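You operate a simulated robot arm through the tools that you are given. There is no shell and no other tool. Be economical: measure what you need, move in short steps, check, and stop when the job is done.

Carry out the task below with a simulated two-armed robot. There is one attempt and no reset: what you move stays moved.

JOB
Light two lanterns: yellow on the parcel table, black on the worktop under the wall cupboard. Set down upright: what you pick out.

Only the result counts: the job must be done as asked and must still hold three seconds after the hand-in. Knocking over, shifting, dropping, spilling or breaking anything else fails it.

ROBOT AND FRAMES
Two 7-joint arms with two-finger parallel grippers on one trunk, on a base that drives. Base frame: it is fixed to the floor where the robot stands at the start and does not move with it; the origin is under the middle of the robot, x ahead of it, y to its left, z up; the surface under the hand at the start is at about z = 920. Units: mm, degrees, N and s.
The left shoulder is at the start at [50, 165, 1180], the right one opposite. With the tool pointing down near the work surface each hand reaches from about 240 to 700 mm from the robot's upright axis, wherever it stands, measured 20 degrees to its own side. Places, roughly: parcel table top [-1200, -300, 700]; worktop under the wall cupboard [800, 800, 900]. Payload 3.91 kg a hand.
The tool frame of a hand sits at the grasp point between the pads (the TCP): z along the fingers, y along the line on which they close. The tips reach 30 mm beyond it. Largest opening 110 mm; finger width 20, thickness 10; the body of the gripper, 48 by 112 mm, starts 55 mm behind the TCP.
Orientation is told as [roll, pitch, yaw] about the base's x, y, z axes, in that order, counted from this pose: with the fingers straight down and closing along the base's y, the tool's x points along the base's -x, its y along +y and its z along -z.

CONTROLS
- The arms move only by the tool move_arm. It takes "left_deltas", "right_deltas" or both (then of equal length, played together; a hand with none holds still); each is a list that holds one entry, the list of rows, each a list of 7 numbers: the turn, a rotation vector about the tool's x, y, z in units of 5 degrees (1.0 is 5 degrees), then the shift along the tool's x, y, z in units of 30 mm (1.0 is 30 mm), then the finger opening in cm, from 0 to 11. In form: [[[rx, ry, rz, tx, ty, tz, fingers], ...]]. A call has 1 to 12 rows; each row shifts and turns the commanded pose from where the row before left it, along the tool's axes as they then stand. A call with a number of a shift or a turn outside -1 to 1 is refused whole. Each row takes 0.2 s and may step no farther than 50 mm and 8.6 degrees from the row before; otherwise, or with a gripper value out of range, the whole call is refused. Where a pose cannot be reached the arm comes as near as it can. A force on the tool above 40 N (or 10 N above the force at the start of the call, whichever is more), or a blocked arm, ends the call early, and 0.2 s more pass. The fingers move at their own pace (about 45 mm/s each) and stop on an object; they squeeze with about 39 N. The grip force told is the motor's: it shows also when the fingers shut on nothing. Time passes only in rows, and 0.2 s behind the last, so rows that do not move let the fingers close. It gives the time, the measured TCP pose, the force on the tool (base axes), the opening and the grip force at its end, in the units of the frame above (readings bear some noise), with the torque about the TCP (base axes, N m) and any sound that the robot's microphone picked up.
- Cameras (640 x 400 px; columns grow to the right, rows downward): "scene" is now at [120.9, 13.3, 1368.3]; the picture's right is [0.15, -0.99, 0.00], its down [-0.40, -0.06, -0.92] and it looks along [0.91, 0.14, -0.40] (base axes); focal length 264 px, centre (320, 200). "left" rides on the left gripper at [72, -17, -103] in its tool frame; the picture's right is [0.23, 0.97, 0.00], its down [-0.76, 0.18, -0.62] and it looks along [-0.61, 0.14, 0.78] (tool axes); focal length 222 px, centre (320, 200). "right" rides on the right gripper at [72, 17, -103] in its tool frame; the picture's right is [-0.23, 0.97, 0.00], its down [-0.76, -0.18, -0.62] and it looks along [-0.61, -0.14, 0.78] (tool axes); focal length 222 px, centre (320, 200). There is no depth. A picture from a camera that has moved, and an enlarged one, comes with that camera's place and axes in the base frame and with its lens.
- get_image(camera): a new picture of that camera. It takes no simulated time.
- lift_body(by): slides the trunk up (or, below 0, down) by that many mm; the arms and the scene camera ride with it, the base frame stays. It gives what a move gives, with no picture.
- base_move(legs): drives the robot by 1 to 6 legs, each [ahead, left, turn to the left] in mm, mm and degrees, along the robot's own axes; the way and the turn of a leg run together, so that a leg with both is an arc; at most 1500 mm and 180 degrees a leg. The arms and the cameras ride along, it lands a little off, and it stops where it bumps. It gives what a move gives.
- head_to(pan, tilt): turns the head with the scene camera to pan (to the left, within 80 degrees either way) and tilt (down, from -29 to 69), counted from straight ahead of the robot. It gives what a move gives.
- inspect(camera, box): a new picture of the part [left, top, right, bottom] of that camera's present view, enlarged. It takes no simulated time.
- close_job(): hands the job in; it is judged then, once.

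Go step by step. Nothing tells you exact positions but the pictures and the camera data: compare them with the known pose of the tool, close in by small moves and look again before you grip or let go. The budget is 120 turns and 88 pictures, counting those below and the enlarged ones. Unless the task says otherwise, let go and move clear before handing in.

The tools are called after "Emit:" by a JSON object that holds its "name" and its "arguments". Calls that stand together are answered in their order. move_arm: Moves the arms, as the interface text tells. Its arguments: {"type":"object","properties":{"left_deltas":{"type":"array"},"right_deltas":{"type":"array"}},"required":[]} The other tools are called the same way: lift_body (by) slides the trunk up or down; base_move (legs) drives the base; head_to (pan, tilt) turns the head that bears the scene camera; get_image (camera) takes a picture; inspect (camera, box) takes an enlarged picture of a part of a camera's view; close_job () hands the job in.

At the start:

```text
time: 0.0
left_eef_pos: [357.5, 211.8, 1267.2]
left_ee_rot: [0.0, 0.0, 0.1]
left_force: [-1.6, 0.2, -0.3]
left_ft_torque: [0.0, 0.02, 0.01]
left_width: 110.0
left_gripper_force: 0.1
right_eef_pos: [528.8, -143.0, 1278.4]
right_ee_rot: [0.1, 0.0, 0.0]
right_force: [-0.4, -0.4, 0.3]
right_ft_torque: [-0.02, -0.03, 0.01]
right_width: 110.1
right_gripper_force: 0.0
trunk travel left (down, up): [-400.0, 103.0]
robot x, y, heading: [2.4, -1.9, 0.1]
head pan, tilt: [8.6, 23.7]
```

scene: 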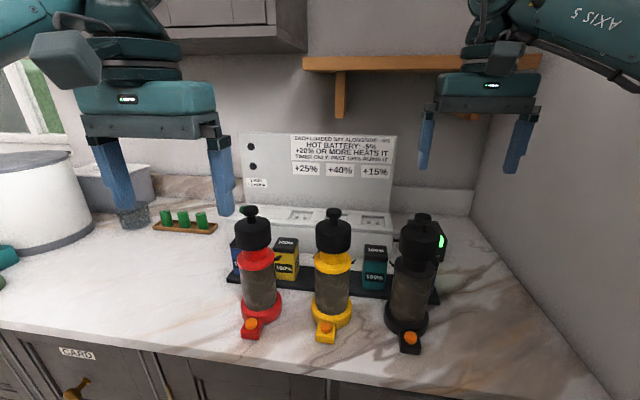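
right: 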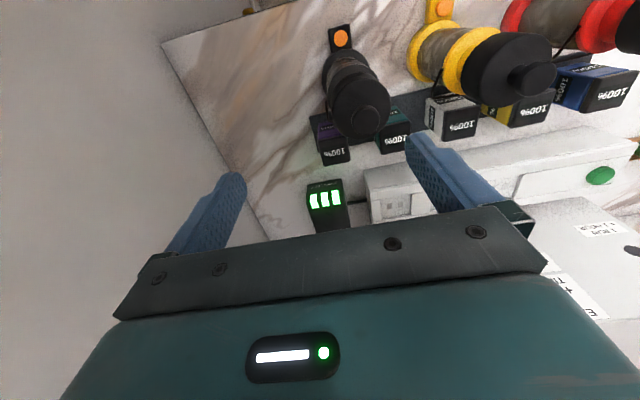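
left: 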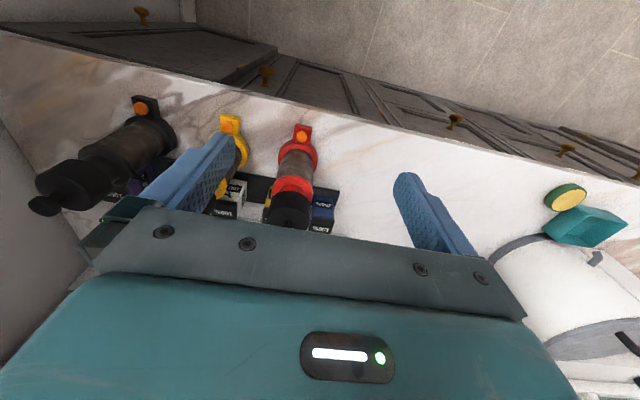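

I see three lanterns (red, yellow, black), coloured batteries labelled 100% behind them, and a charger with a sign. I will read the sign and labels first.

Emit:
{"name": "inspect", "arguments": {"camera": "scene", "box": [230, 120, 410, 232]}}

Emit:
{"name": "inspect", "arguments": {"camera": "scene", "box": [210, 200, 460, 356]}}

Emit:
{"name": "inspect", "arguments": {"camera": "right", "box": [290, 0, 640, 220]}}

```text
3.56 times, centred on (320, 176) of scene
camera zoom: at [120.9, 13.3, 1368.3], right [0.15, -0.99, 0.0], down [-0.4, -0.06, -0.92], along [0.91, 0.14, -0.4], focal length 940 px, centre (320, 285)
```

zoom: 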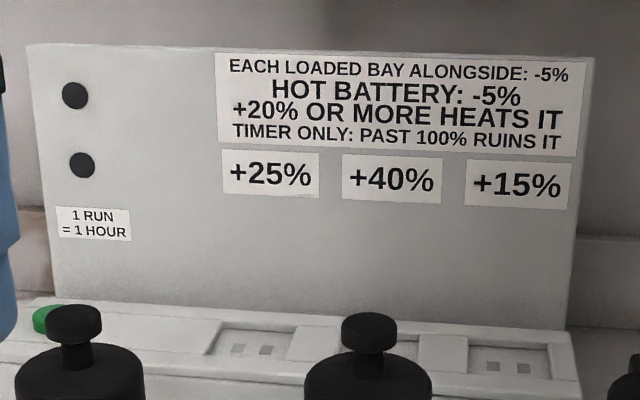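

```text
2.56 times, centred on (335, 278) of scene
camera zoom: at [120.9, 13.3, 1368.3], right [0.15, -0.99, 0.0], down [-0.4, -0.06, -0.92], along [0.91, 0.14, -0.4], focal length 677 px, centre (282, 0)
```

zoom: 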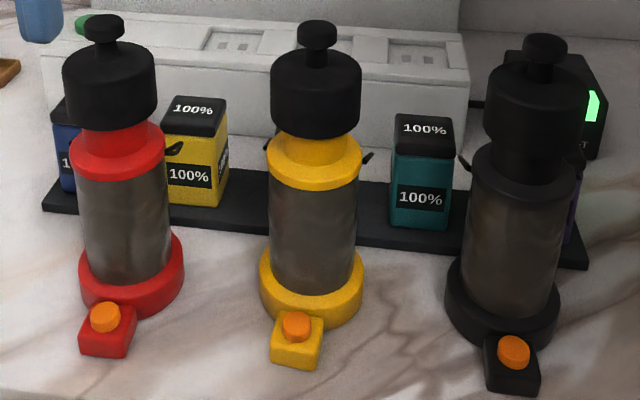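

```text
1.82 times, centred on (465, 110) of right
camera zoom: at [454.9, -124.1, 1382.1], right [0.23, 0.97, 0.0], down [0.76, -0.18, 0.62], along [0.61, -0.14, -0.78], focal length 404 px, centre (56, 364)
```

zoom: 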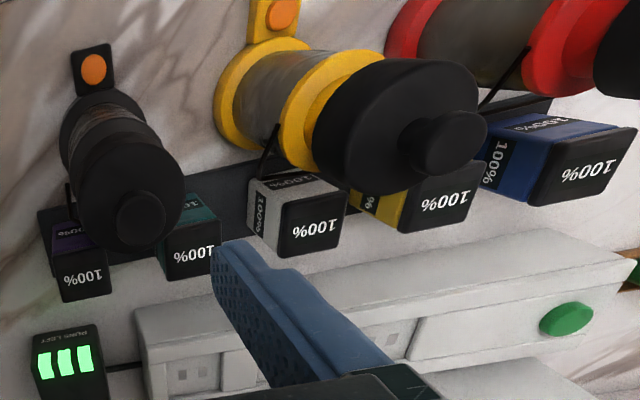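

The charger has three bays and a limited-runs counter, and every battery I can see reads 100%. A drawer says "CARD". I will look around before touching anything.

Emit:
{"name": "head_to", "arguments": {"pan": 50, "tilt": 25}}

Emit:
{"name": "get_image", "arguments": {"camera": "scene"}}

Emit:
{"name": "head_to", "arguments": {"pan": 10, "tilt": 50}}

Emit:
{"name": "get_image", "arguments": {"camera": "scene"}}

```text
time: 1.1
left_eef_pos: [358.2, 211.8, 1267.6]
left_ee_rot: [0.0, 0.1, 0.1]
left_force: [-0.4, 1.6, -0.1]
left_ft_torque: [0.0, 0.0, 0.04]
left_width: 110.0
left_gripper_force: 0.1
right_eef_pos: [529.0, -141.8, 1277.6]
right_ee_rot: [0.0, -0.1, 0.0]
right_force: [0.0, 0.3, 0.4]
right_ft_torque: [-0.03, 0.02, -0.01]
right_width: 110.2
right_gripper_force: 0.0
trunk travel left (down, up): [-400.0, 103.0]
robot x, y, heading: [0.6, -1.6, -0.1]
head pan, tilt: [50.0, 25.0]
```

```text
81 pictures are left
camera scene: at [88.8, 69.9, 1366.1], right [0.77, -0.64, 0.0], down [-0.27, -0.32, -0.91], along [0.58, 0.69, -0.42], focal length 264 px, centre (320, 200)
```

scene: 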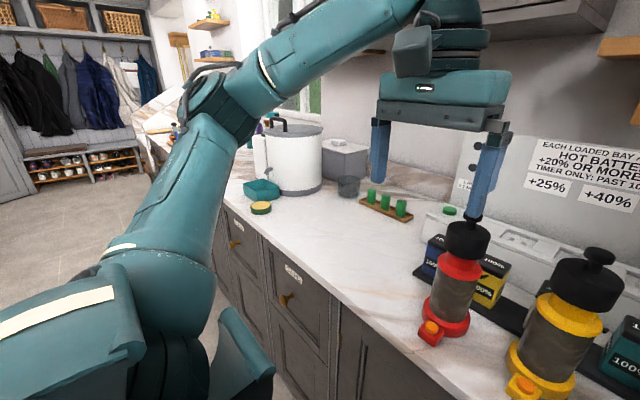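

```text
time: 2.1
left_eef_pos: [358.6, 211.8, 1267.6]
left_ee_rot: [-0.1, 0.0, 0.1]
left_force: [-0.4, -0.2, -0.2]
left_ft_torque: [-0.02, -0.04, 0.01]
left_width: 110.1
left_gripper_force: 0.1
right_eef_pos: [528.3, -141.9, 1278.9]
right_ee_rot: [0.0, 0.0, 0.0]
right_force: [-1.5, -0.4, -0.1]
right_ft_torque: [0.02, 0.0, 0.01]
right_width: 110.1
right_gripper_force: 0.1
trunk travel left (down, up): [-400.0, 103.0]
robot x, y, heading: [-0.9, 1.1, 0.0]
head pan, tilt: [10.0, 50.0]
```

```text
80 pictures are left
camera scene: at [105.3, 12.9, 1328.7], right [0.17, -0.98, 0.0], down [-0.75, -0.13, -0.64], along [0.63, 0.11, -0.77], focal length 264 px, centre (320, 200)
```

scene: 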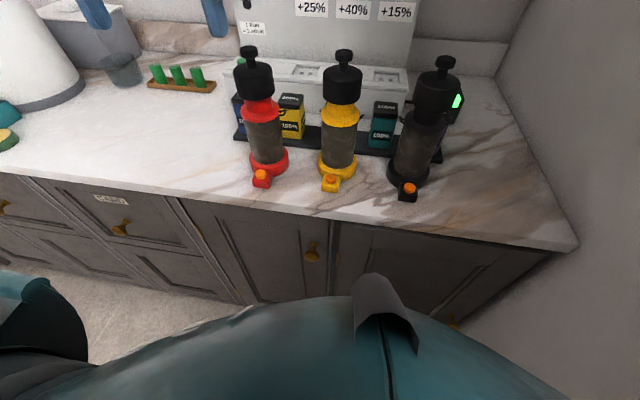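

The drawer marked CARD likely carries needed instructions, so I will drive back and left to stand in front of it, tilt the left hand and look.

Emit:
{"name": "base_move", "arguments": {"legs": [[-250, 0, 0], [0, 380, 0]]}}

Emit:
{"name": "move_arm", "arguments": {"left_deltas": [[[0, -1, 0, 0, 0, 0, 11], [0, -1, 0, 0, 0, 0, 11], [0, -1, 0, 0, 0, 0, 11], [0, -1, 0, 0, 0, 0, 11], [0, -1, 0, 0, 0, 0, 11], [0, -1, 0, 0, 0, 0, 11], [0, -1, 0, 0, 0, 0, 11], [0, -1, 0, 0, 0, 0, 11], [0, -1, 0, 0, 0, 0, 11]]]}}

Emit:
{"name": "lift_body", "arguments": {"by": -250}}

Emit:
{"name": "head_to", "arguments": {"pan": 15, "tilt": 25}}

Emit:
{"name": "get_image", "arguments": {"camera": "scene"}}

Emit:
{"name": "get_image", "arguments": {"camera": "left"}}

```text
time: 7.5
left_eef_pos: [113.4, 590.1, 1267.9]
left_ee_rot: [0.0, 0.0, -0.3]
left_force: [0.7, 0.5, -0.3]
left_ft_torque: [-0.03, 0.0, -0.02]
left_width: 109.9
left_gripper_force: 0.1
right_eef_pos: [279.5, 234.9, 1278.1]
right_ee_rot: [0.0, 0.1, -0.4]
right_force: [0.9, -0.2, -0.1]
right_ft_torque: [0.01, 0.0, 0.02]
right_width: 109.9
right_gripper_force: 0.1
trunk travel left (down, up): [-400.0, 103.0]
robot x, y, heading: [-247.0, 379.4, -0.5]
head pan, tilt: [10.0, 50.0]
```

```text
time: 9.5
left_eef_pos: [112.9, 589.7, 1266.7]
left_ee_rot: [-0.1, -45.1, -0.4]
left_force: [-0.9, 0.4, 0.2]
left_ft_torque: [-0.01, 0.04, -0.03]
left_width: 110.0
left_gripper_force: 0.1
right_eef_pos: [279.8, 234.9, 1277.6]
right_ee_rot: [0.0, 0.0, -0.4]
right_force: [0.4, 0.2, -0.2]
right_ft_torque: [-0.02, 0.01, -0.02]
right_width: 109.8
right_gripper_force: 0.0
trunk travel left (down, up): [-400.0, 103.0]
robot x, y, heading: [-245.7, 382.1, -0.5]
head pan, tilt: [10.0, 50.0]
```

```text
time: 12.0
left_eef_pos: [113.2, 589.4, 1018.3]
left_ee_rot: [-0.1, -45.0, -0.2]
left_force: [0.0, -0.1, -0.6]
left_ft_torque: [0.02, 0.0, 0.0]
left_width: 110.2
left_gripper_force: 0.1
right_eef_pos: [280.1, 235.0, 1029.8]
right_ee_rot: [0.0, 0.0, -0.5]
right_force: [-0.1, 1.1, -0.1]
right_ft_torque: [0.02, 0.01, -0.01]
right_width: 110.0
right_gripper_force: 0.0
trunk travel left (down, up): [-150.0, 353.0]
robot x, y, heading: [-248.4, 382.1, -0.3]
head pan, tilt: [10.0, 50.0]
```

```text
time: 12.9
left_eef_pos: [113.8, 588.8, 1018.9]
left_ee_rot: [-0.1, -45.0, -0.3]
left_force: [0.2, 0.2, -1.0]
left_ft_torque: [0.0, 0.0, 0.0]
left_width: 110.1
left_gripper_force: 0.0
right_eef_pos: [279.4, 234.2, 1028.0]
right_ee_rot: [0.0, 0.0, -0.4]
right_force: [-0.4, 0.1, -0.2]
right_ft_torque: [0.03, 0.03, 0.02]
right_width: 110.3
right_gripper_force: 0.2
trunk travel left (down, up): [-150.0, 353.0]
robot x, y, heading: [-250.3, 379.0, -0.5]
head pan, tilt: [15.0, 25.0]
```

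```text
79 pictures are left
camera scene: at [-128.6, 402.9, 1116.0], right [0.25, -0.97, 0.0], down [-0.41, -0.11, -0.91], along [0.88, 0.23, -0.42], focal length 264 px, centre (320, 200)
```

scene: 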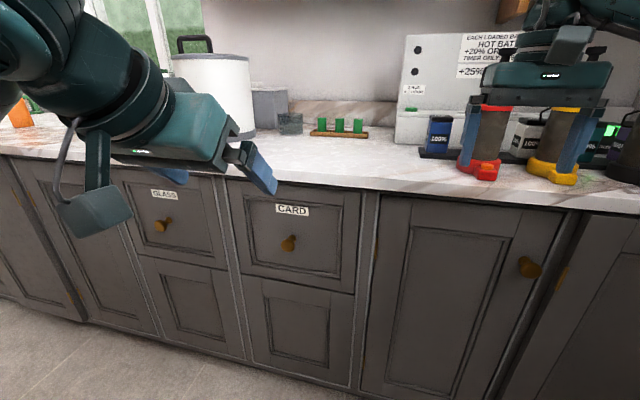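

```text
78 pictures are left
camera left: at [-11.3, 573.3, 1039.2], right [-0.15, 0.97, -0.16], down [0.1, 0.18, 0.98], along [0.98, 0.14, -0.12], focal length 222 px, centre (320, 200)
```

left: 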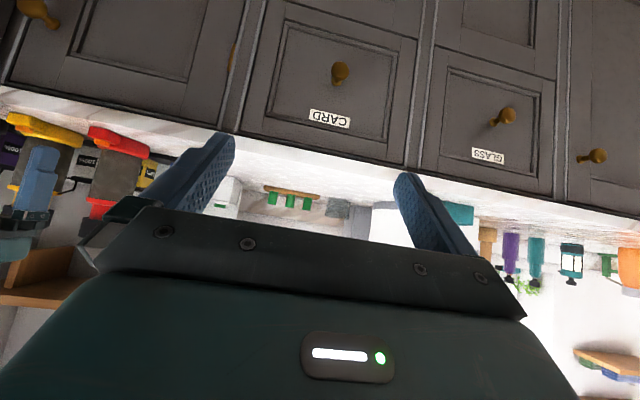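

The drawers read CARD and GLASS, so they look like recycling drawers, not instructions. I leave them shut and study the lanterns and batteries up close instead.

Emit:
{"name": "inspect", "arguments": {"camera": "scene", "box": [400, 80, 640, 230]}}

Emit:
{"name": "inspect", "arguments": {"camera": "left", "box": [440, 200, 640, 325]}}

```text
2.67 times, centred on (520, 155) of scene
camera zoom: at [-128.6, 402.9, 1116.0], right [0.25, -0.97, 0.0], down [-0.41, -0.11, -0.91], along [0.88, 0.23, -0.42], focal length 705 px, centre (-213, 320)
```

zoom: 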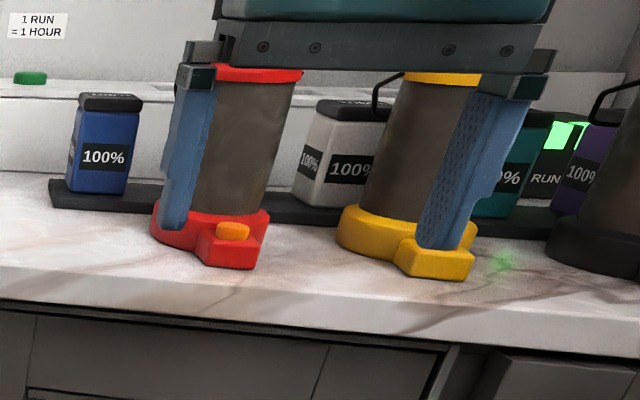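

```text
3.20 times, centred on (540, 262) of left
camera zoom: at [-11.3, 573.3, 1039.2], right [-0.15, 0.97, -0.16], down [0.1, 0.18, 0.98], along [0.98, 0.14, -0.12], focal length 711 px, centre (-384, 0)
```

zoom: 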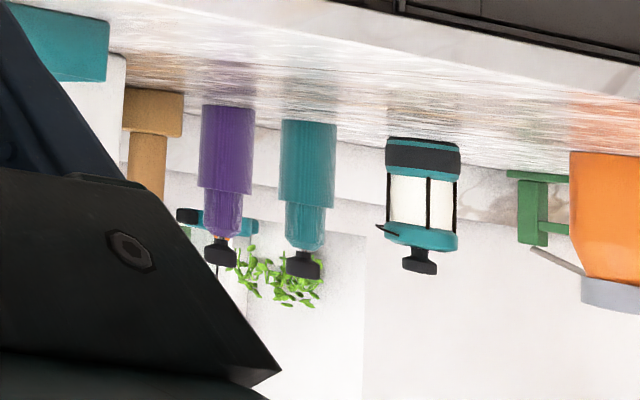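

I'll move back right, staying clear of the counter, and look at the lanterns with the left hand camera from the front.

Emit:
{"name": "base_move", "arguments": {"legs": [[0, -500, 0]]}}

Emit:
{"name": "head_to", "arguments": {"pan": 0, "tilt": 15}}

Emit:
{"name": "get_image", "arguments": {"camera": "left"}}

Emit:
{"name": "get_image", "arguments": {"camera": "scene"}}

```text
time: 16.9
left_eef_pos: [108.5, 164.7, 1017.6]
left_ee_rot: [-0.2, -45.1, -0.2]
left_force: [0.0, -0.3, -0.4]
left_ft_torque: [0.0, 0.01, 0.0]
left_width: 110.0
left_gripper_force: 0.0
right_eef_pos: [275.0, -182.5, 1027.5]
right_ee_rot: [-0.6, 0.0, 0.5]
right_force: [0.7, -0.4, 0.7]
right_ft_torque: [0.01, -0.01, -0.02]
right_width: 110.0
right_gripper_force: 0.0
trunk travel left (down, up): [-150.0, 353.0]
robot x, y, heading: [-253.7, -45.6, -0.5]
head pan, tilt: [15.0, 25.0]
stopped in leg 1: the robot was blocked; the commanded pose is now the measured one
```

```text
time: 17.7
left_eef_pos: [109.5, 164.9, 1017.6]
left_ee_rot: [-0.3, -45.1, -0.2]
left_force: [-0.5, -0.2, 1.0]
left_ft_torque: [0.01, -0.01, -0.01]
left_width: 110.1
left_gripper_force: 0.1
right_eef_pos: [274.8, -182.7, 1025.7]
right_ee_rot: [-0.6, 0.0, 0.4]
right_force: [0.5, 0.0, -0.3]
right_ft_torque: [0.01, 0.01, -0.01]
right_width: 110.2
right_gripper_force: 0.1
trunk travel left (down, up): [-150.0, 353.0]
robot x, y, heading: [-249.2, -44.4, -0.4]
head pan, tilt: [0.0, 15.0]
```

```text
75 pictures are left
camera left: at [-16.1, 149.1, 1039.2], right [-0.15, 0.97, -0.16], down [0.1, 0.18, 0.98], along [0.98, 0.14, -0.12], focal length 222 px, centre (320, 200)
```

left: 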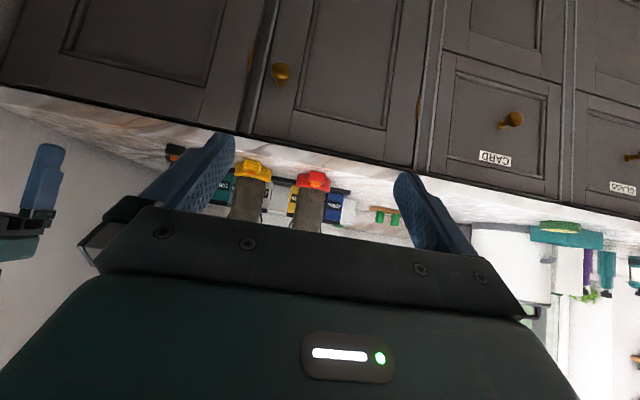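

```text
74 pictures are left
camera scene: at [-129.3, -44.7, 1132.5], right [-0.01, -1.0, 0.0], down [-0.26, 0.0, -0.97], along [0.97, -0.01, -0.26], focal length 264 px, centre (320, 200)
```

scene: 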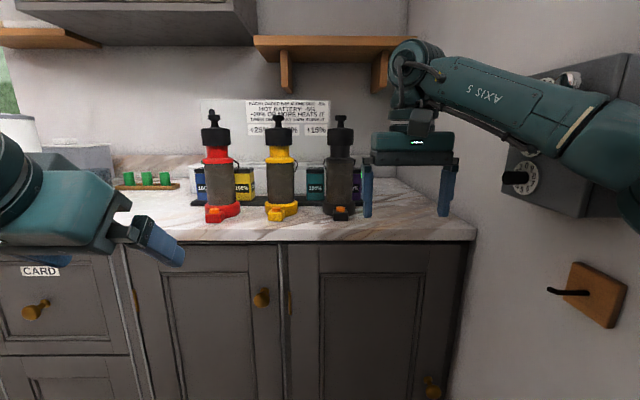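

The right side bumped a wall box of some kind. I'll step left and look at it and the lanterns closely.

Emit:
{"name": "base_move", "arguments": {"legs": [[0, 60, 0]]}}

Emit:
{"name": "inspect", "arguments": {"camera": "scene", "box": [180, 90, 380, 215]}}

Emit:
{"name": "inspect", "arguments": {"camera": "scene", "box": [440, 50, 640, 330]}}

```text
time: 18.9
left_eef_pos: [109.7, 221.3, 1018.4]
left_ee_rot: [-0.1, -45.0, -0.4]
left_force: [0.9, 1.2, -0.5]
left_ft_torque: [-0.02, -0.01, -0.01]
left_width: 110.0
left_gripper_force: 0.1
right_eef_pos: [275.8, -127.1, 1024.1]
right_ee_rot: [-0.5, 0.2, 0.4]
right_force: [-0.4, -0.5, 0.3]
right_ft_torque: [0.02, 0.03, 0.03]
right_width: 110.1
right_gripper_force: 0.1
trunk travel left (down, up): [-150.0, 353.0]
robot x, y, heading: [-250.4, 11.5, -0.5]
head pan, tilt: [0.0, 15.0]
```

```text
3.20 times, centred on (280, 152) of scene
camera zoom: at [-127.6, 12.1, 1132.4], right [-0.01, -1.0, 0.0], down [-0.26, 0.0, -0.97], along [0.97, -0.01, -0.26], focal length 846 px, centre (448, 352)
```

zoom: 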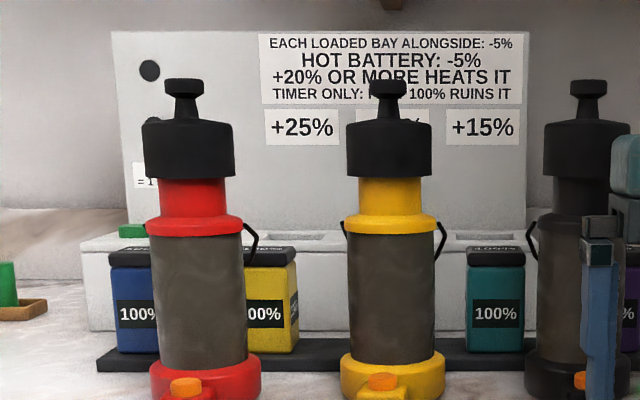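

```text
1.43 times, centred on (540, 190) of scene
camera zoom: at [-127.6, 12.1, 1132.4], right [-0.01, -1.0, 0.0], down [-0.26, 0.0, -0.97], along [0.97, -0.01, -0.26], focal length 378 px, centre (6, 214)
```

zoom: 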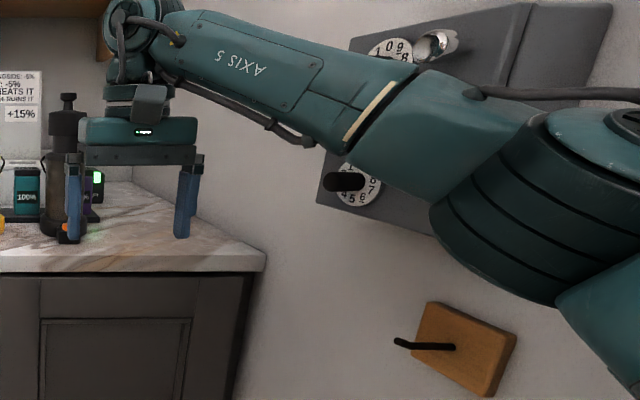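

There is a wall safe-like box with dials, a hook board, and some other lantern farther left on the worktop. I'll survey the left part of the counter and the parcel table behind.

Emit:
{"name": "base_move", "arguments": {"legs": [[-200, 0, 0], [0, 800, 0]]}}

Emit:
{"name": "head_to", "arguments": {"pan": -12, "tilt": 12}}

Emit:
{"name": "get_image", "arguments": {"camera": "scene"}}

Emit:
{"name": "head_to", "arguments": {"pan": 75, "tilt": 12}}

Emit:
{"name": "get_image", "arguments": {"camera": "scene"}}

```text
time: 27.5
left_eef_pos: [-77.0, 1023.9, 1018.1]
left_ee_rot: [-0.1, -45.0, -1.1]
left_force: [-0.6, -0.4, 0.3]
left_ft_torque: [0.01, 0.0, 0.01]
left_width: 110.2
left_gripper_force: 0.1
right_eef_pos: [84.4, 673.5, 1025.0]
right_ee_rot: [-0.5, 0.2, -0.2]
right_force: [0.1, -0.4, -1.4]
right_ft_torque: [0.0, 0.02, -0.02]
right_width: 110.3
right_gripper_force: 0.1
trunk travel left (down, up): [-150.0, 353.0]
robot x, y, heading: [-441.3, 816.9, -1.2]
head pan, tilt: [0.0, 15.0]
```

```text
time: 28.2
left_eef_pos: [-78.3, 1022.6, 1016.6]
left_ee_rot: [-0.2, -45.0, -1.0]
left_force: [0.5, 0.2, -0.2]
left_ft_torque: [0.0, 0.0, -0.01]
left_width: 110.1
left_gripper_force: 0.0
right_eef_pos: [84.3, 672.6, 1025.0]
right_ee_rot: [-0.5, 0.3, -0.2]
right_force: [0.4, 1.2, 1.1]
right_ft_torque: [0.01, -0.03, -0.01]
right_width: 109.8
right_gripper_force: 0.0
trunk travel left (down, up): [-150.0, 353.0]
robot x, y, heading: [-437.6, 820.6, -1.3]
head pan, tilt: [-12.0, 12.0]
```

```text
71 pictures are left
camera scene: at [-319.9, 797.0, 1137.2], right [-0.23, -0.97, 0.0], down [-0.2, 0.05, -0.98], along [0.95, -0.22, -0.21], focal length 264 px, centre (320, 200)
```

scene: 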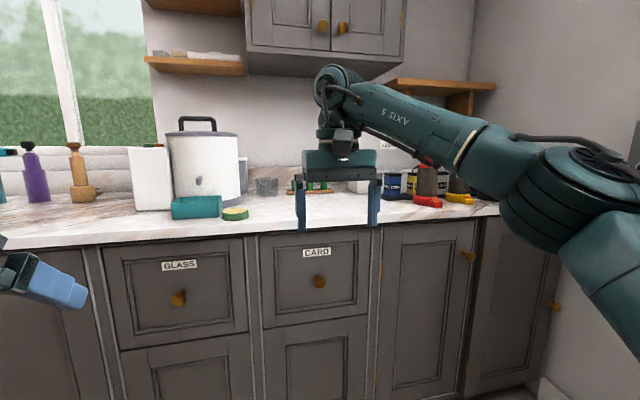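

```text
time: 29.9
left_eef_pos: [-76.7, 1024.2, 1017.3]
left_ee_rot: [0.0, -45.0, -1.1]
left_force: [0.2, -0.3, 0.5]
left_ft_torque: [0.03, 0.04, 0.0]
left_width: 110.4
left_gripper_force: 0.0
right_eef_pos: [84.9, 672.6, 1025.6]
right_ee_rot: [-0.4, 0.1, -0.3]
right_force: [-0.4, 0.0, -0.2]
right_ft_torque: [-0.01, 0.0, -0.01]
right_width: 109.8
right_gripper_force: 0.0
trunk travel left (down, up): [-150.0, 353.0]
robot x, y, heading: [-440.4, 819.2, -0.7]
head pan, tilt: [75.0, 12.0]
```

```text
70 pictures are left
camera scene: at [-384.8, 907.7, 1137.2], right [0.96, -0.28, 0.0], down [-0.06, -0.2, -0.98], along [0.27, 0.94, -0.21], focal length 264 px, centre (320, 200)
```

scene: 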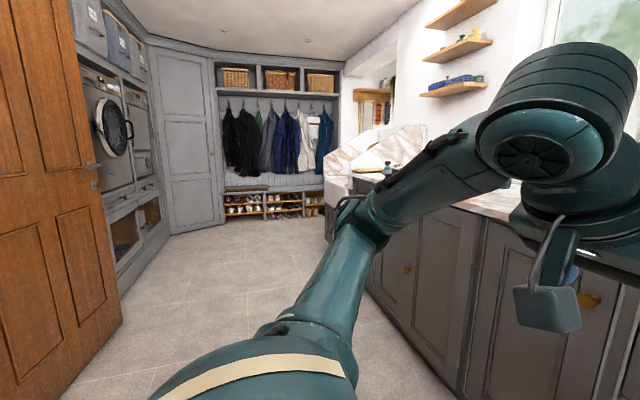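

Next I turn to see the parcel table.

Emit:
{"name": "base_move", "arguments": {"legs": [[0, -500, 0], [0, 0, 120]]}}

Emit:
{"name": "head_to", "arguments": {"pan": 60, "tilt": 20}}

Emit:
{"name": "get_image", "arguments": {"camera": "scene"}}

```text
time: 39.6
left_eef_pos: [-800.5, 545.9, 1016.8]
left_ee_rot: [-0.1, -45.0, 117.2]
left_force: [0.0, 0.7, 0.3]
left_ft_torque: [-0.05, -0.02, -0.02]
left_width: 110.0
left_gripper_force: 0.1
right_eef_pos: [-568.5, 854.5, 1024.6]
right_ee_rot: [-0.5, 0.2, 118.0]
right_force: [0.7, 0.1, -0.5]
right_ft_torque: [-0.02, 0.02, 0.02]
right_width: 109.8
right_gripper_force: 0.0
trunk travel left (down, up): [-150.0, 353.0]
robot x, y, heading: [-449.6, 323.6, 117.4]
head pan, tilt: [75.0, 12.0]
```

```text
time: 40.4
left_eef_pos: [-801.2, 546.8, 1016.6]
left_ee_rot: [-0.1, -45.0, 117.2]
left_force: [0.2, -0.9, -0.4]
left_ft_torque: [0.01, -0.01, 0.04]
left_width: 110.1
left_gripper_force: 0.0
right_eef_pos: [-567.9, 854.9, 1025.1]
right_ee_rot: [-0.5, 0.2, 117.9]
right_force: [0.1, -0.5, 0.6]
right_ft_torque: [0.0, 0.01, 0.0]
right_width: 110.0
right_gripper_force: 0.1
trunk travel left (down, up): [-150.0, 353.0]
robot x, y, heading: [-449.2, 325.0, 117.4]
head pan, tilt: [60.0, 20.0]
```

```text
69 pictures are left
camera scene: at [-554.5, 353.5, 1124.2], right [0.05, 1.0, 0.0], down [0.34, -0.02, -0.94], along [-0.94, 0.05, -0.34], focal length 264 px, centre (320, 200)
```

scene: 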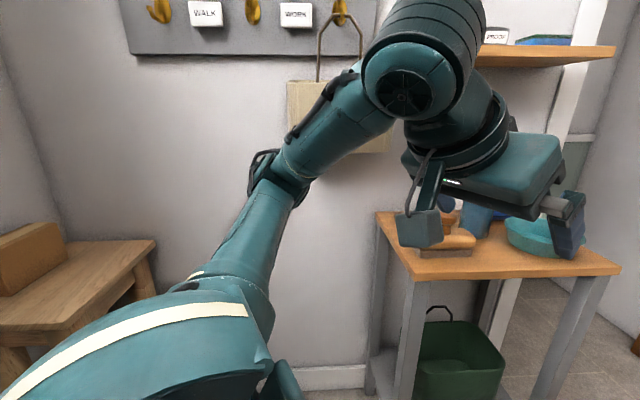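

The low wooden table at left with a parcel on it matches the parcel table; above is a hook rail with labels and a hanging panel. I turn further to see them clearly.

Emit:
{"name": "base_move", "arguments": {"legs": [[0, 0, 60]]}}

Emit:
{"name": "head_to", "arguments": {"pan": -5, "tilt": 5}}

Emit:
{"name": "get_image", "arguments": {"camera": "scene"}}

Emit:
{"name": "head_to", "arguments": {"pan": 25, "tilt": 25}}

Emit:
{"name": "get_image", "arguments": {"camera": "scene"}}

```text
time: 43.5
left_eef_pos: [-815.7, 128.6, 1016.9]
left_ee_rot: [-0.1, -44.9, 177.4]
left_force: [-0.1, 0.4, 0.0]
left_ft_torque: [-0.01, -0.04, 0.01]
left_width: 110.0
left_gripper_force: 0.1
right_eef_pos: [-968.4, 485.1, 1025.4]
right_ee_rot: [-0.6, 0.1, 178.1]
right_force: [-0.1, 0.3, -0.4]
right_ft_torque: [0.03, 0.01, 0.01]
right_width: 110.0
right_gripper_force: 0.0
trunk travel left (down, up): [-150.0, 353.0]
robot x, y, heading: [-447.6, 321.5, 177.3]
head pan, tilt: [60.0, 20.0]
```

```text
time: 44.8
left_eef_pos: [-817.2, 127.8, 1016.4]
left_ee_rot: [0.0, -45.1, 177.4]
left_force: [0.4, 0.2, 0.7]
left_ft_torque: [-0.02, -0.05, 0.0]
left_width: 110.1
left_gripper_force: 0.1
right_eef_pos: [-969.0, 483.3, 1025.2]
right_ee_rot: [-0.5, 0.3, 178.1]
right_force: [-0.5, 0.2, -0.2]
right_ft_torque: [0.01, -0.02, 0.03]
right_width: 110.0
right_gripper_force: 0.0
trunk travel left (down, up): [-150.0, 353.0]
robot x, y, heading: [-448.8, 326.3, 177.2]
head pan, tilt: [-5.0, 5.0]
```

```text
68 pictures are left
camera scene: at [-568.4, 336.4, 1148.5], right [0.13, 0.99, 0.0], down [0.09, -0.01, -1.0], along [-0.99, 0.13, -0.09], focal length 264 px, centre (320, 200)
```

scene: 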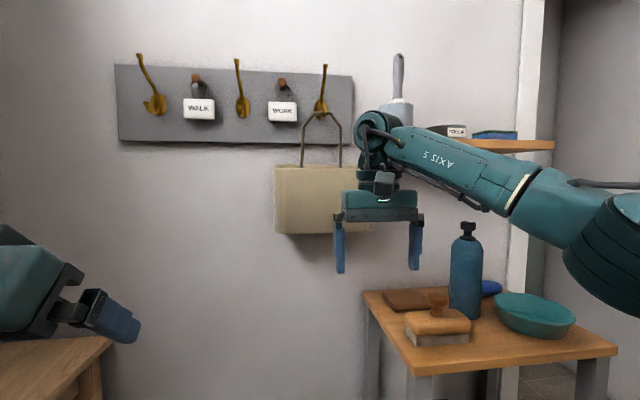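

```text
time: 45.8
left_eef_pos: [-817.6, 129.2, 1017.3]
left_ee_rot: [-0.1, -45.1, 177.4]
left_force: [-1.1, 0.4, -0.2]
left_ft_torque: [0.0, -0.03, 0.0]
left_width: 109.9
left_gripper_force: 0.0
right_eef_pos: [-968.4, 483.5, 1025.5]
right_ee_rot: [-0.5, 0.2, 178.1]
right_force: [1.2, -0.3, 0.1]
right_ft_torque: [-0.03, 0.0, -0.03]
right_width: 110.1
right_gripper_force: 0.1
trunk travel left (down, up): [-150.0, 353.0]
robot x, y, heading: [-449.1, 321.7, 177.5]
head pan, tilt: [25.0, 25.0]
```

```text
67 pictures are left
camera scene: at [-562.6, 289.3, 1116.2], right [-0.38, 0.93, 0.0], down [0.39, 0.16, -0.91], along [-0.84, -0.34, -0.42], focal length 264 px, centre (320, 200)
```

scene: 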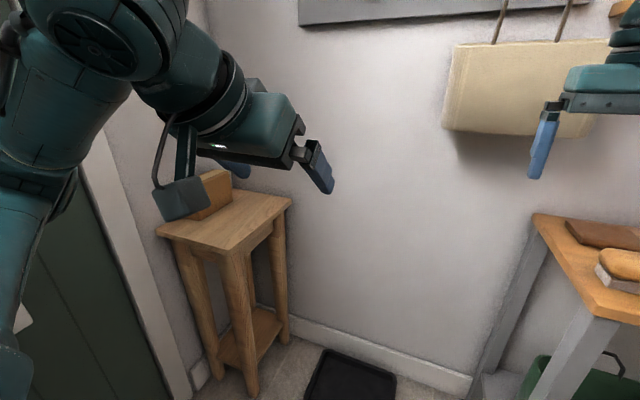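

The parcel table has a free area in front of the parcel, around (-1150, -270). No more instructions are visible, so I return to the lanterns and will examine them from closer, then try a lantern's orange button.

Emit:
{"name": "base_move", "arguments": {"legs": [[0, 0, -177.5], [0, -220, 0], [300, 0, 0]]}}

Emit:
{"name": "lift_body", "arguments": {"by": 200}}

Emit:
{"name": "head_to", "arguments": {"pan": -5, "tilt": 35}}

Emit:
{"name": "get_image", "arguments": {"camera": "scene"}}

```text
time: 57.2
left_eef_pos: [215.5, 317.5, 1018.0]
left_ee_rot: [-0.1, -45.0, 0.1]
left_force: [-0.6, 0.9, 0.8]
left_ft_torque: [0.01, 0.02, 0.0]
left_width: 110.1
left_gripper_force: 0.0
right_eef_pos: [382.4, -31.3, 1025.8]
right_ee_rot: [-0.4, 0.2, 0.6]
right_force: [-0.2, 0.8, 0.4]
right_ft_torque: [-0.01, -0.01, -0.02]
right_width: 109.8
right_gripper_force: 0.0
trunk travel left (down, up): [-150.0, 353.0]
robot x, y, heading: [-143.9, 107.8, 0.1]
head pan, tilt: [25.0, 25.0]
```

```text
time: 59.4
left_eef_pos: [216.6, 317.1, 1217.0]
left_ee_rot: [-0.2, -45.0, -0.1]
left_force: [-0.5, -0.3, -0.2]
left_ft_torque: [0.02, 0.0, -0.02]
left_width: 110.1
left_gripper_force: 0.2
right_eef_pos: [383.6, -30.4, 1226.8]
right_ee_rot: [-0.6, 0.3, 0.7]
right_force: [-0.4, 0.2, -0.3]
right_ft_torque: [-0.01, 0.01, -0.01]
right_width: 109.9
right_gripper_force: 0.1
trunk travel left (down, up): [-350.0, 153.0]
robot x, y, heading: [-146.1, 108.9, -0.3]
head pan, tilt: [25.0, 25.0]
```

```text
time: 60.3
left_eef_pos: [216.3, 316.9, 1217.4]
left_ee_rot: [-0.1, -45.0, 0.0]
left_force: [-0.7, 0.3, -0.5]
left_ft_torque: [-0.03, 0.04, -0.02]
left_width: 110.0
left_gripper_force: 0.0
right_eef_pos: [382.1, -31.6, 1225.3]
right_ee_rot: [-0.6, 0.2, 0.7]
right_force: [-0.3, -0.5, 0.3]
right_ft_torque: [-0.01, -0.01, 0.03]
right_width: 109.5
right_gripper_force: 0.0
trunk travel left (down, up): [-350.0, 153.0]
robot x, y, heading: [-142.6, 103.0, -0.4]
head pan, tilt: [-5.0, 35.0]
```

```text
66 pictures are left
camera scene: at [-26.4, 97.6, 1300.4], right [-0.09, -1.0, 0.0], down [-0.57, 0.05, -0.82], along [0.82, -0.07, -0.57], focal length 264 px, centre (320, 200)
```

scene: 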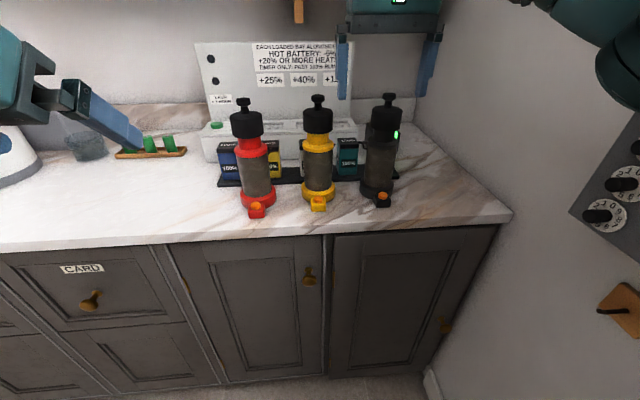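

The yellow button appears near (495, 59, 930). I raise the right hand out of the way, drive in a little and bring the closed left fingers in front of the yellow lantern.

Emit:
{"name": "move_arm", "arguments": {"right_deltas": [[[0, 0, 0, 0, 0, -1, 11], [0, 0, 0, 0, 0, -1, 11], [0, 0, 0, 0, 0, -1, 11]]]}}

Emit:
{"name": "base_move", "arguments": {"legs": [[110, 0, 0]]}}

Emit:
{"name": "move_arm", "arguments": {"left_deltas": [[[0, 0, 0, 0.374, -0.956, 0.71, 0], [0, 0, 0, 0.374, -0.956, 0.71, 0], [0, 0, 0, 0.374, -0.956, 0.71, 0], [0, 0, 0, 0.374, -0.956, 0.71, 0], [0, 0, 0, 0.374, -0.956, 0.71, 0], [0, 0, 0, 0.374, -0.956, 0.71, 0], [0, 0, 0, 0.374, -0.956, 0.71, 0], [0, 0, 0, 0.374, -0.956, 0.71, 0], [0, 0, 0, 0.374, -0.956, 0.71, 0]]]}}

Emit:
{"name": "get_image", "arguments": {"camera": "left"}}

Emit:
{"name": "get_image", "arguments": {"camera": "scene"}}

```text
time: 61.1
left_eef_pos: [216.3, 314.2, 1217.3]
left_ee_rot: [0.1, -45.0, -0.1]
left_force: [-0.3, -0.7, 0.0]
left_ft_torque: [0.03, 0.01, 0.04]
left_width: 109.6
left_gripper_force: 0.0
right_eef_pos: [375.0, -32.4, 1305.7]
right_ee_rot: [-0.3, -0.1, 0.9]
right_force: [0.5, -0.9, -0.4]
right_ft_torque: [0.05, 0.02, 0.0]
right_width: 110.1
right_gripper_force: 0.1
right hand out of reach, approached as far as the arm can: row 3
trunk travel left (down, up): [-350.0, 153.0]
robot x, y, heading: [-144.2, 104.3, -0.2]
head pan, tilt: [-5.0, 35.0]
```

```text
time: 62.3
left_eef_pos: [326.4, 316.0, 1217.1]
left_ee_rot: [-0.2, -44.9, 0.0]
left_force: [0.8, -0.1, 0.0]
left_ft_torque: [0.01, -0.02, -0.02]
left_width: 109.9
left_gripper_force: 0.0
right_eef_pos: [485.3, -31.8, 1305.2]
right_ee_rot: [-0.5, 0.1, 0.7]
right_force: [0.3, 0.7, -0.7]
right_ft_torque: [-0.01, -0.02, -0.02]
right_width: 109.9
right_gripper_force: 0.0
trunk travel left (down, up): [-350.0, 153.0]
robot x, y, heading: [-34.6, 106.9, -0.3]
head pan, tilt: [-5.0, 35.0]
```

```text
time: 64.3
left_eef_pos: [388.6, 58.3, 1010.4]
left_ee_rot: [0.0, -45.0, 0.0]
left_force: [-0.2, 0.0, 0.3]
left_ft_torque: [0.02, -0.02, -0.02]
left_width: 0.0
left_gripper_force: 37.7
right_eef_pos: [484.1, -32.4, 1305.9]
right_ee_rot: [-0.4, 0.0, 0.6]
right_force: [0.6, 0.3, 0.0]
right_ft_torque: [-0.01, 0.03, 0.02]
right_width: 110.1
right_gripper_force: 0.0
trunk travel left (down, up): [-350.0, 153.0]
robot x, y, heading: [-35.5, 109.8, -0.1]
head pan, tilt: [-5.0, 35.0]
```

```text
65 pictures are left
camera left: at [263.9, 39.9, 1032.9], right [-0.16, 0.97, -0.16], down [0.1, 0.18, 0.98], along [0.98, 0.14, -0.12], focal length 222 px, centre (320, 200)
```

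left: 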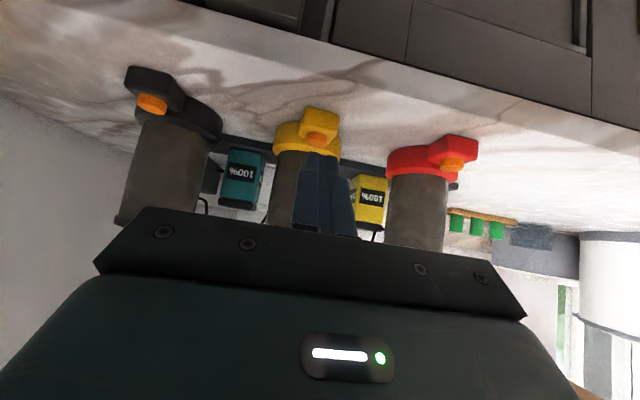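

```text
64 pictures are left
camera scene: at [82.5, 96.8, 1300.4], right [-0.09, -1.0, 0.0], down [-0.57, 0.05, -0.82], along [0.82, -0.07, -0.57], focal length 264 px, centre (320, 200)
```

scene: 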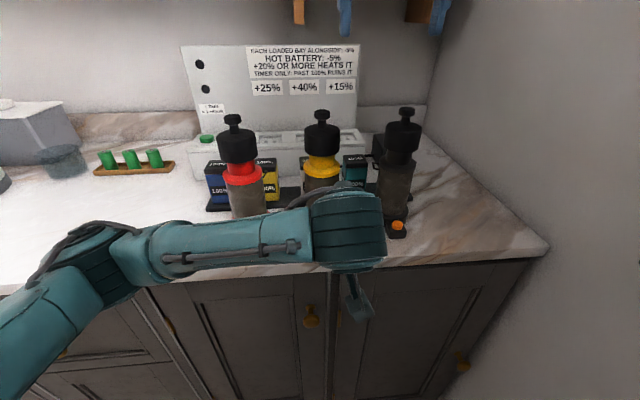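

The left camera puts the yellow button at about (495, 57, 938). I move the fingertips just above it and check.

Emit:
{"name": "move_arm", "arguments": {"left_deltas": [[[0, 0, 0, -0.353, 0, 0.9, 0], [0, 0, 0, -0.353, 0, 0.9, 0], [0, 0, 0, -0.353, 0, 0.9, 0], [0, 0, 0, 0, 0, 0, 0]]]}}

Emit:
{"name": "inspect", "arguments": {"camera": "left", "box": [200, 40, 440, 190]}}

```text
time: 65.3
left_eef_pos: [466.1, 57.1, 976.5]
left_ee_rot: [-0.1, -45.1, -0.1]
left_force: [0.8, 0.0, 0.6]
left_ft_torque: [-0.01, -0.03, -0.03]
left_width: 0.0
left_gripper_force: 38.1
right_eef_pos: [484.6, -31.9, 1305.1]
right_ee_rot: [-0.4, 0.0, 0.6]
right_force: [-0.2, 0.9, 0.0]
right_ft_torque: [-0.03, 0.02, -0.01]
right_width: 109.8
right_gripper_force: 0.1
trunk travel left (down, up): [-350.0, 153.0]
robot x, y, heading: [-36.0, 105.7, -0.1]
head pan, tilt: [-5.0, 35.0]
```

```text
2.67 times, centred on (320, 115) of left
camera zoom: at [342.0, 40.2, 998.5], right [-0.16, 0.97, -0.16], down [0.1, 0.18, 0.98], along [0.98, 0.14, -0.12], focal length 592 px, centre (320, 427)
```

zoom: 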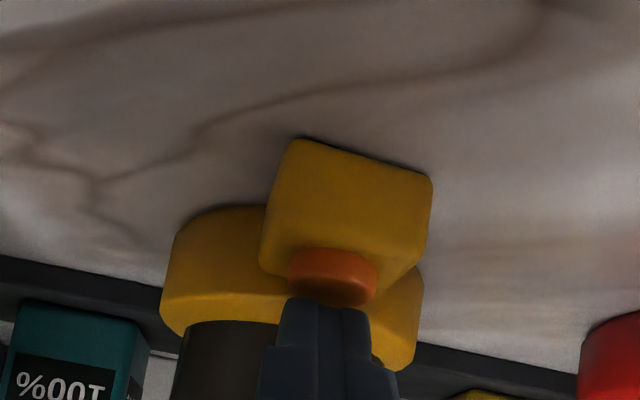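

Fingertips are right above the button. I press down in small steps.

Emit:
{"name": "move_arm", "arguments": {"left_deltas": [[[0, 0, 0, 0.08, 0, 0.16, 0], [0, 0, 0, 0.12, 0, 0.12, 0], [0, 0, 0, 0.12, 0, 0.12, 0], [0, 0, 0, 0.1, 0, 0.1, 0], [0, 0, 0, 0.1, 0, 0.1, 0]]]}}

Emit:
{"name": "inspect", "arguments": {"camera": "left", "box": [200, 40, 440, 190]}}

```text
time: 66.2
left_eef_pos: [470.4, 55.7, 971.2]
left_ee_rot: [-1.1, -46.6, 0.5]
left_force: [-4.3, 1.4, 18.0]
left_ft_torque: [0.09, -0.15, -0.02]
left_width: 0.0
left_gripper_force: 37.8
right_eef_pos: [483.1, -30.2, 1306.8]
right_ee_rot: [-0.4, 0.0, 0.7]
right_force: [0.8, -0.3, -0.2]
right_ft_torque: [0.03, 0.04, 0.01]
right_width: 109.8
right_gripper_force: 0.2
trunk travel left (down, up): [-350.0, 153.0]
robot x, y, heading: [-33.6, 110.3, -0.0]
head pan, tilt: [-5.0, 35.0]
heard: click
stopped in row 4 (left hand): the force on the tool passed its limit at 44 N (the readings are from after the stop); the commanded pose is now the measured one
```

```text
2.67 times, centred on (320, 115) of left
camera zoom: at [345.8, 39.0, 989.5], right [-0.15, 0.97, -0.18], down [0.07, 0.19, 0.98], along [0.99, 0.14, -0.1], focal length 592 px, centre (320, 427)
```

zoom: 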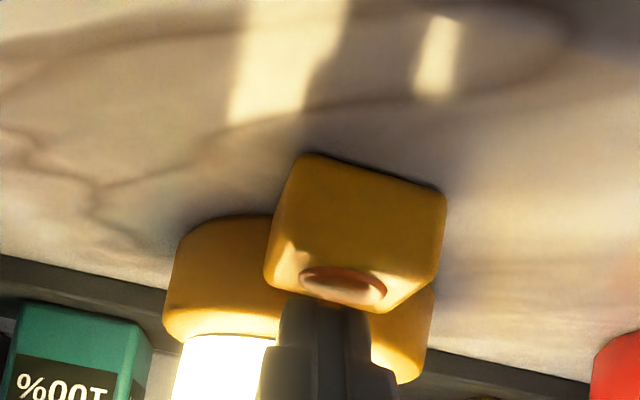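

Click heard and the yellow lantern is lit. I retract and check it stays lit.

Emit:
{"name": "move_arm", "arguments": {"left_deltas": [[[0, 0, 0, -0.5, 0, -0.5, 0], [0, 0, 0, 0, 0, -0.9, 0], [0, 0, 0, 0, 0, -0.9, 0], [0, 0, 0, 0, 0, -0.9, 0], [0, 0, 0, 0, 0, 0, 0]]]}}

Emit:
{"name": "get_image", "arguments": {"camera": "left"}}

```text
time: 67.4
left_eef_pos: [413.7, 56.1, 1044.5]
left_ee_rot: [-0.8, -45.9, 0.5]
left_force: [0.0, 0.5, -0.5]
left_ft_torque: [-0.02, -0.01, 0.01]
left_width: 0.0
left_gripper_force: 37.3
right_eef_pos: [484.3, -30.6, 1306.9]
right_ee_rot: [-0.4, 0.0, 0.6]
right_force: [0.4, -0.2, -0.7]
right_ft_torque: [0.0, 0.01, 0.01]
right_width: 110.3
right_gripper_force: 0.2
trunk travel left (down, up): [-350.0, 153.0]
robot x, y, heading: [-36.5, 104.2, -0.4]
head pan, tilt: [-5.0, 35.0]
```

```text
61 pictures are left
camera left: at [288.2, 39.9, 1063.5], right [-0.16, 0.97, -0.17], down [0.08, 0.19, 0.98], along [0.98, 0.14, -0.11], focal length 222 px, centre (320, 200)
```

left: 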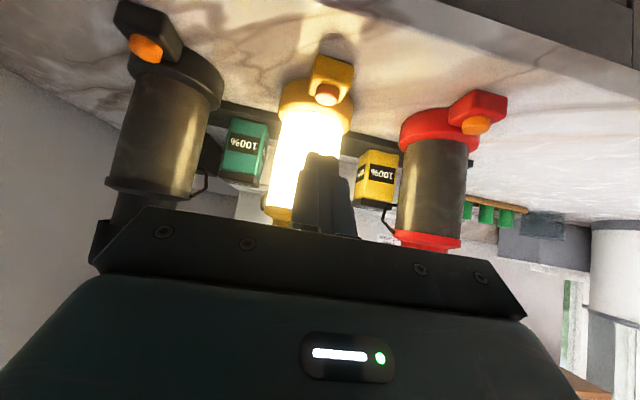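

The yellow lantern stays lit. Now the same for the black one, whose button I place at about (495, -106, 938).

Emit:
{"name": "move_arm", "arguments": {"left_deltas": [[[0, 0, 0, 0.075, -0.9, 0.2, 0], [0, 0, 0, 0.075, -0.9, 0.2, 0], [0, 0, 0, 0.075, -0.9, 0.2, 0], [0, 0, 0, 0.075, -0.9, 0.2, 0], [0, 0, 0, 0.075, -0.9, 0.2, 0], [0, 0, 0, 0.075, -0.9, 0.2, 0], [0, 0, 0, 0, 0, 0, 0]]]}}

Emit:
{"name": "get_image", "arguments": {"camera": "left"}}

```text
time: 69.0
left_eef_pos: [428.5, -105.1, 1010.5]
left_ee_rot: [-0.9, -45.9, 0.5]
left_force: [1.2, 0.1, 0.4]
left_ft_torque: [0.01, -0.01, -0.01]
left_width: 0.0
left_gripper_force: 37.3
right_eef_pos: [483.6, -30.3, 1306.1]
right_ee_rot: [-0.4, 0.0, 0.8]
right_force: [-0.1, 0.6, -0.4]
right_ft_torque: [-0.03, 0.0, 0.01]
right_width: 109.8
right_gripper_force: 0.0
trunk travel left (down, up): [-350.0, 153.0]
robot x, y, heading: [-31.5, 104.0, -0.3]
head pan, tilt: [-5.0, 35.0]
```

```text
60 pictures are left
camera left: at [304.4, -121.3, 1030.0], right [-0.16, 0.97, -0.17], down [0.08, 0.19, 0.98], along [0.98, 0.14, -0.11], focal length 222 px, centre (320, 200)
```

left: 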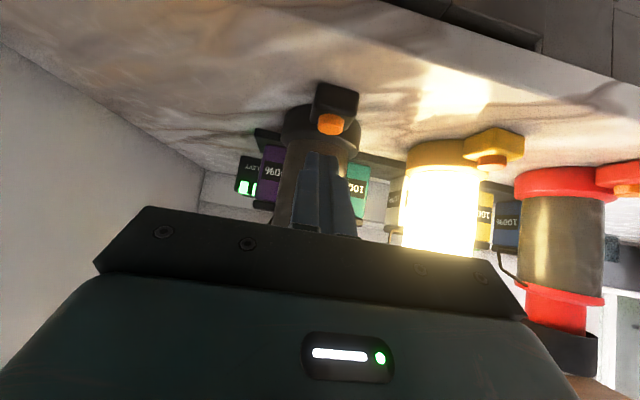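

Emit:
{"name": "move_arm", "arguments": {"left_deltas": [[[0, 0, 0, -0.09, 0.12, 0.87, 0], [0, 0, 0, -0.09, 0.12, 0.87, 0], [0, 0, 0, 0, 0, 0, 0]]]}}

Emit:
{"name": "move_arm", "arguments": {"left_deltas": [[[0, 0, 0, 0.1, 0, 0.1, 0], [0, 0, 0, 0.12, 0, 0.12, 0], [0, 0, 0, 0.12, 0, 0.12, 0], [0, 0, 0, 0.1, 0, 0.1, 0]]]}}

Emit:
{"name": "inspect", "arguments": {"camera": "left", "box": [200, 40, 440, 190]}}

```text
time: 69.8
left_eef_pos: [471.4, -99.2, 978.4]
left_ee_rot: [-0.8, -46.1, 0.4]
left_force: [0.4, -0.9, -0.6]
left_ft_torque: [-0.01, 0.0, 0.0]
left_width: 0.0
left_gripper_force: 37.9
right_eef_pos: [484.5, -31.6, 1305.7]
right_ee_rot: [-0.4, -0.1, 0.7]
right_force: [0.0, -0.7, -0.1]
right_ft_torque: [0.03, 0.02, 0.0]
right_width: 110.0
right_gripper_force: 0.0
trunk travel left (down, up): [-350.0, 153.0]
robot x, y, heading: [-37.7, 105.3, 0.0]
head pan, tilt: [-5.0, 35.0]
```

```text
time: 70.9
left_eef_pos: [471.4, -100.6, 970.6]
left_ee_rot: [-1.7, -47.3, 0.9]
left_force: [-4.0, 3.1, 16.6]
left_ft_torque: [0.11, -0.15, 0.06]
left_width: 0.1
left_gripper_force: 37.2
right_eef_pos: [482.8, -30.7, 1306.3]
right_ee_rot: [-0.5, 0.0, 0.7]
right_force: [-0.1, -0.6, 0.3]
right_ft_torque: [0.02, 0.0, -0.01]
right_width: 110.1
right_gripper_force: 0.0
trunk travel left (down, up): [-350.0, 153.0]
robot x, y, heading: [-36.4, 104.8, 0.1]
head pan, tilt: [-5.0, 35.0]
heard: click
stopped in row 4 (left hand): the force on the tool passed its limit at 41 N (the readings are from after the stop); the commanded pose is now the measured one
```

```text
2.67 times, centred on (320, 115) of left
camera zoom: at [346.2, -116.3, 987.5], right [-0.15, 0.97, -0.19], down [0.06, 0.2, 0.98], along [0.99, 0.13, -0.09], focal length 592 px, centre (320, 427)
```

zoom: 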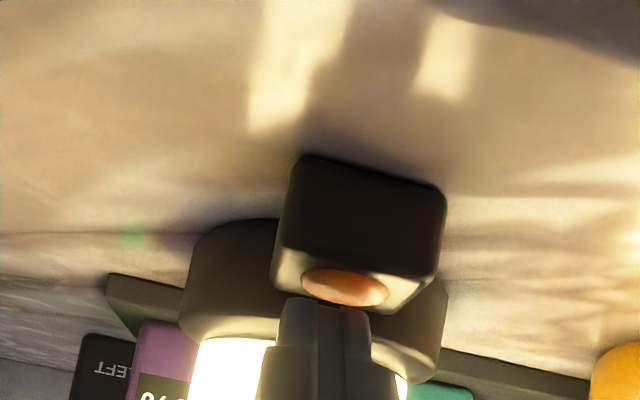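

Black is lit too. I retract the left hand and look whether both stay lit.

Emit:
{"name": "move_arm", "arguments": {"left_deltas": [[[0, 0, 0, -0.5, 0, -0.5, 0], [0, 0, 0, 0, 0, -0.9, 0], [0, 0, 0, 0, 0, -0.9, 0], [0, 0, 0, -0.2, 0.9, -0.9, 0], [0, 0, 0, -0.2, 0.9, -0.9, 0], [0, 0, 0, -0.2, 0.9, -0.9, 0], [0, 0, 0, -0.2, 0.9, -0.9, 0], [0, 0, 0, -0.2, 0.9, -0.9, 0], [0, 0, 0, 0, 0.95, -0.4, 0], [0, 0, 0, 0, 0.95, -0.4, 0], [0, 0, 0, 0, 0.95, 0, 0], [0, 0, 0, 0, 0.95, 0, 0]]]}}

Emit:
{"name": "head_to", "arguments": {"pan": -10, "tilt": 30}}

Emit:
{"name": "get_image", "arguments": {"camera": "scene"}}

```text
time: 73.5
left_eef_pos: [337.5, 154.0, 1149.7]
left_ee_rot: [-1.3, -46.9, 0.7]
left_force: [0.2, 0.6, -0.4]
left_ft_torque: [0.0, -0.01, 0.03]
left_width: 0.1
left_gripper_force: 37.7
right_eef_pos: [484.2, -29.9, 1306.9]
right_ee_rot: [-0.5, 0.0, 0.7]
right_force: [-0.3, -0.3, -0.6]
right_ft_torque: [-0.02, -0.01, -0.02]
right_width: 110.1
right_gripper_force: 0.1
trunk travel left (down, up): [-350.0, 153.0]
robot x, y, heading: [-32.9, 105.4, 0.1]
head pan, tilt: [-5.0, 35.0]
```

```text
time: 74.1
left_eef_pos: [338.6, 152.8, 1150.3]
left_ee_rot: [-1.5, -46.9, 0.7]
left_force: [-0.5, 0.1, 0.0]
left_ft_torque: [0.03, 0.01, 0.0]
left_width: 0.0
left_gripper_force: 37.5
right_eef_pos: [484.1, -31.4, 1305.3]
right_ee_rot: [-0.4, 0.1, 0.7]
right_force: [-0.5, -0.1, 0.3]
right_ft_torque: [0.01, -0.01, 0.01]
right_width: 109.8
right_gripper_force: 0.1
trunk travel left (down, up): [-350.0, 153.0]
robot x, y, heading: [-35.3, 105.1, -0.4]
head pan, tilt: [-10.0, 30.0]
```

```text
58 pictures are left
camera scene: at [83.7, 89.3, 1308.1], right [-0.18, -0.98, 0.0], down [-0.49, 0.09, -0.87], along [0.85, -0.15, -0.5], focal length 264 px, centre (320, 200)
```

scene: 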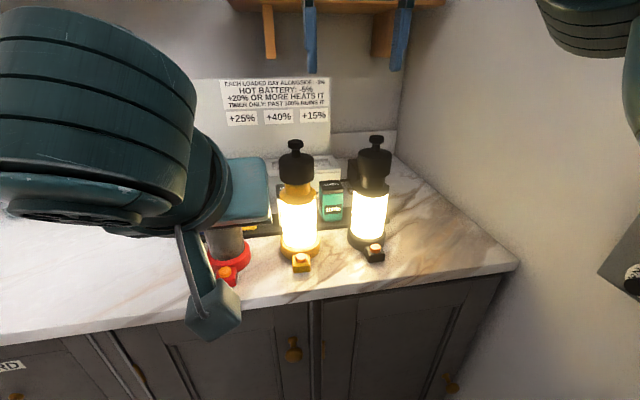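

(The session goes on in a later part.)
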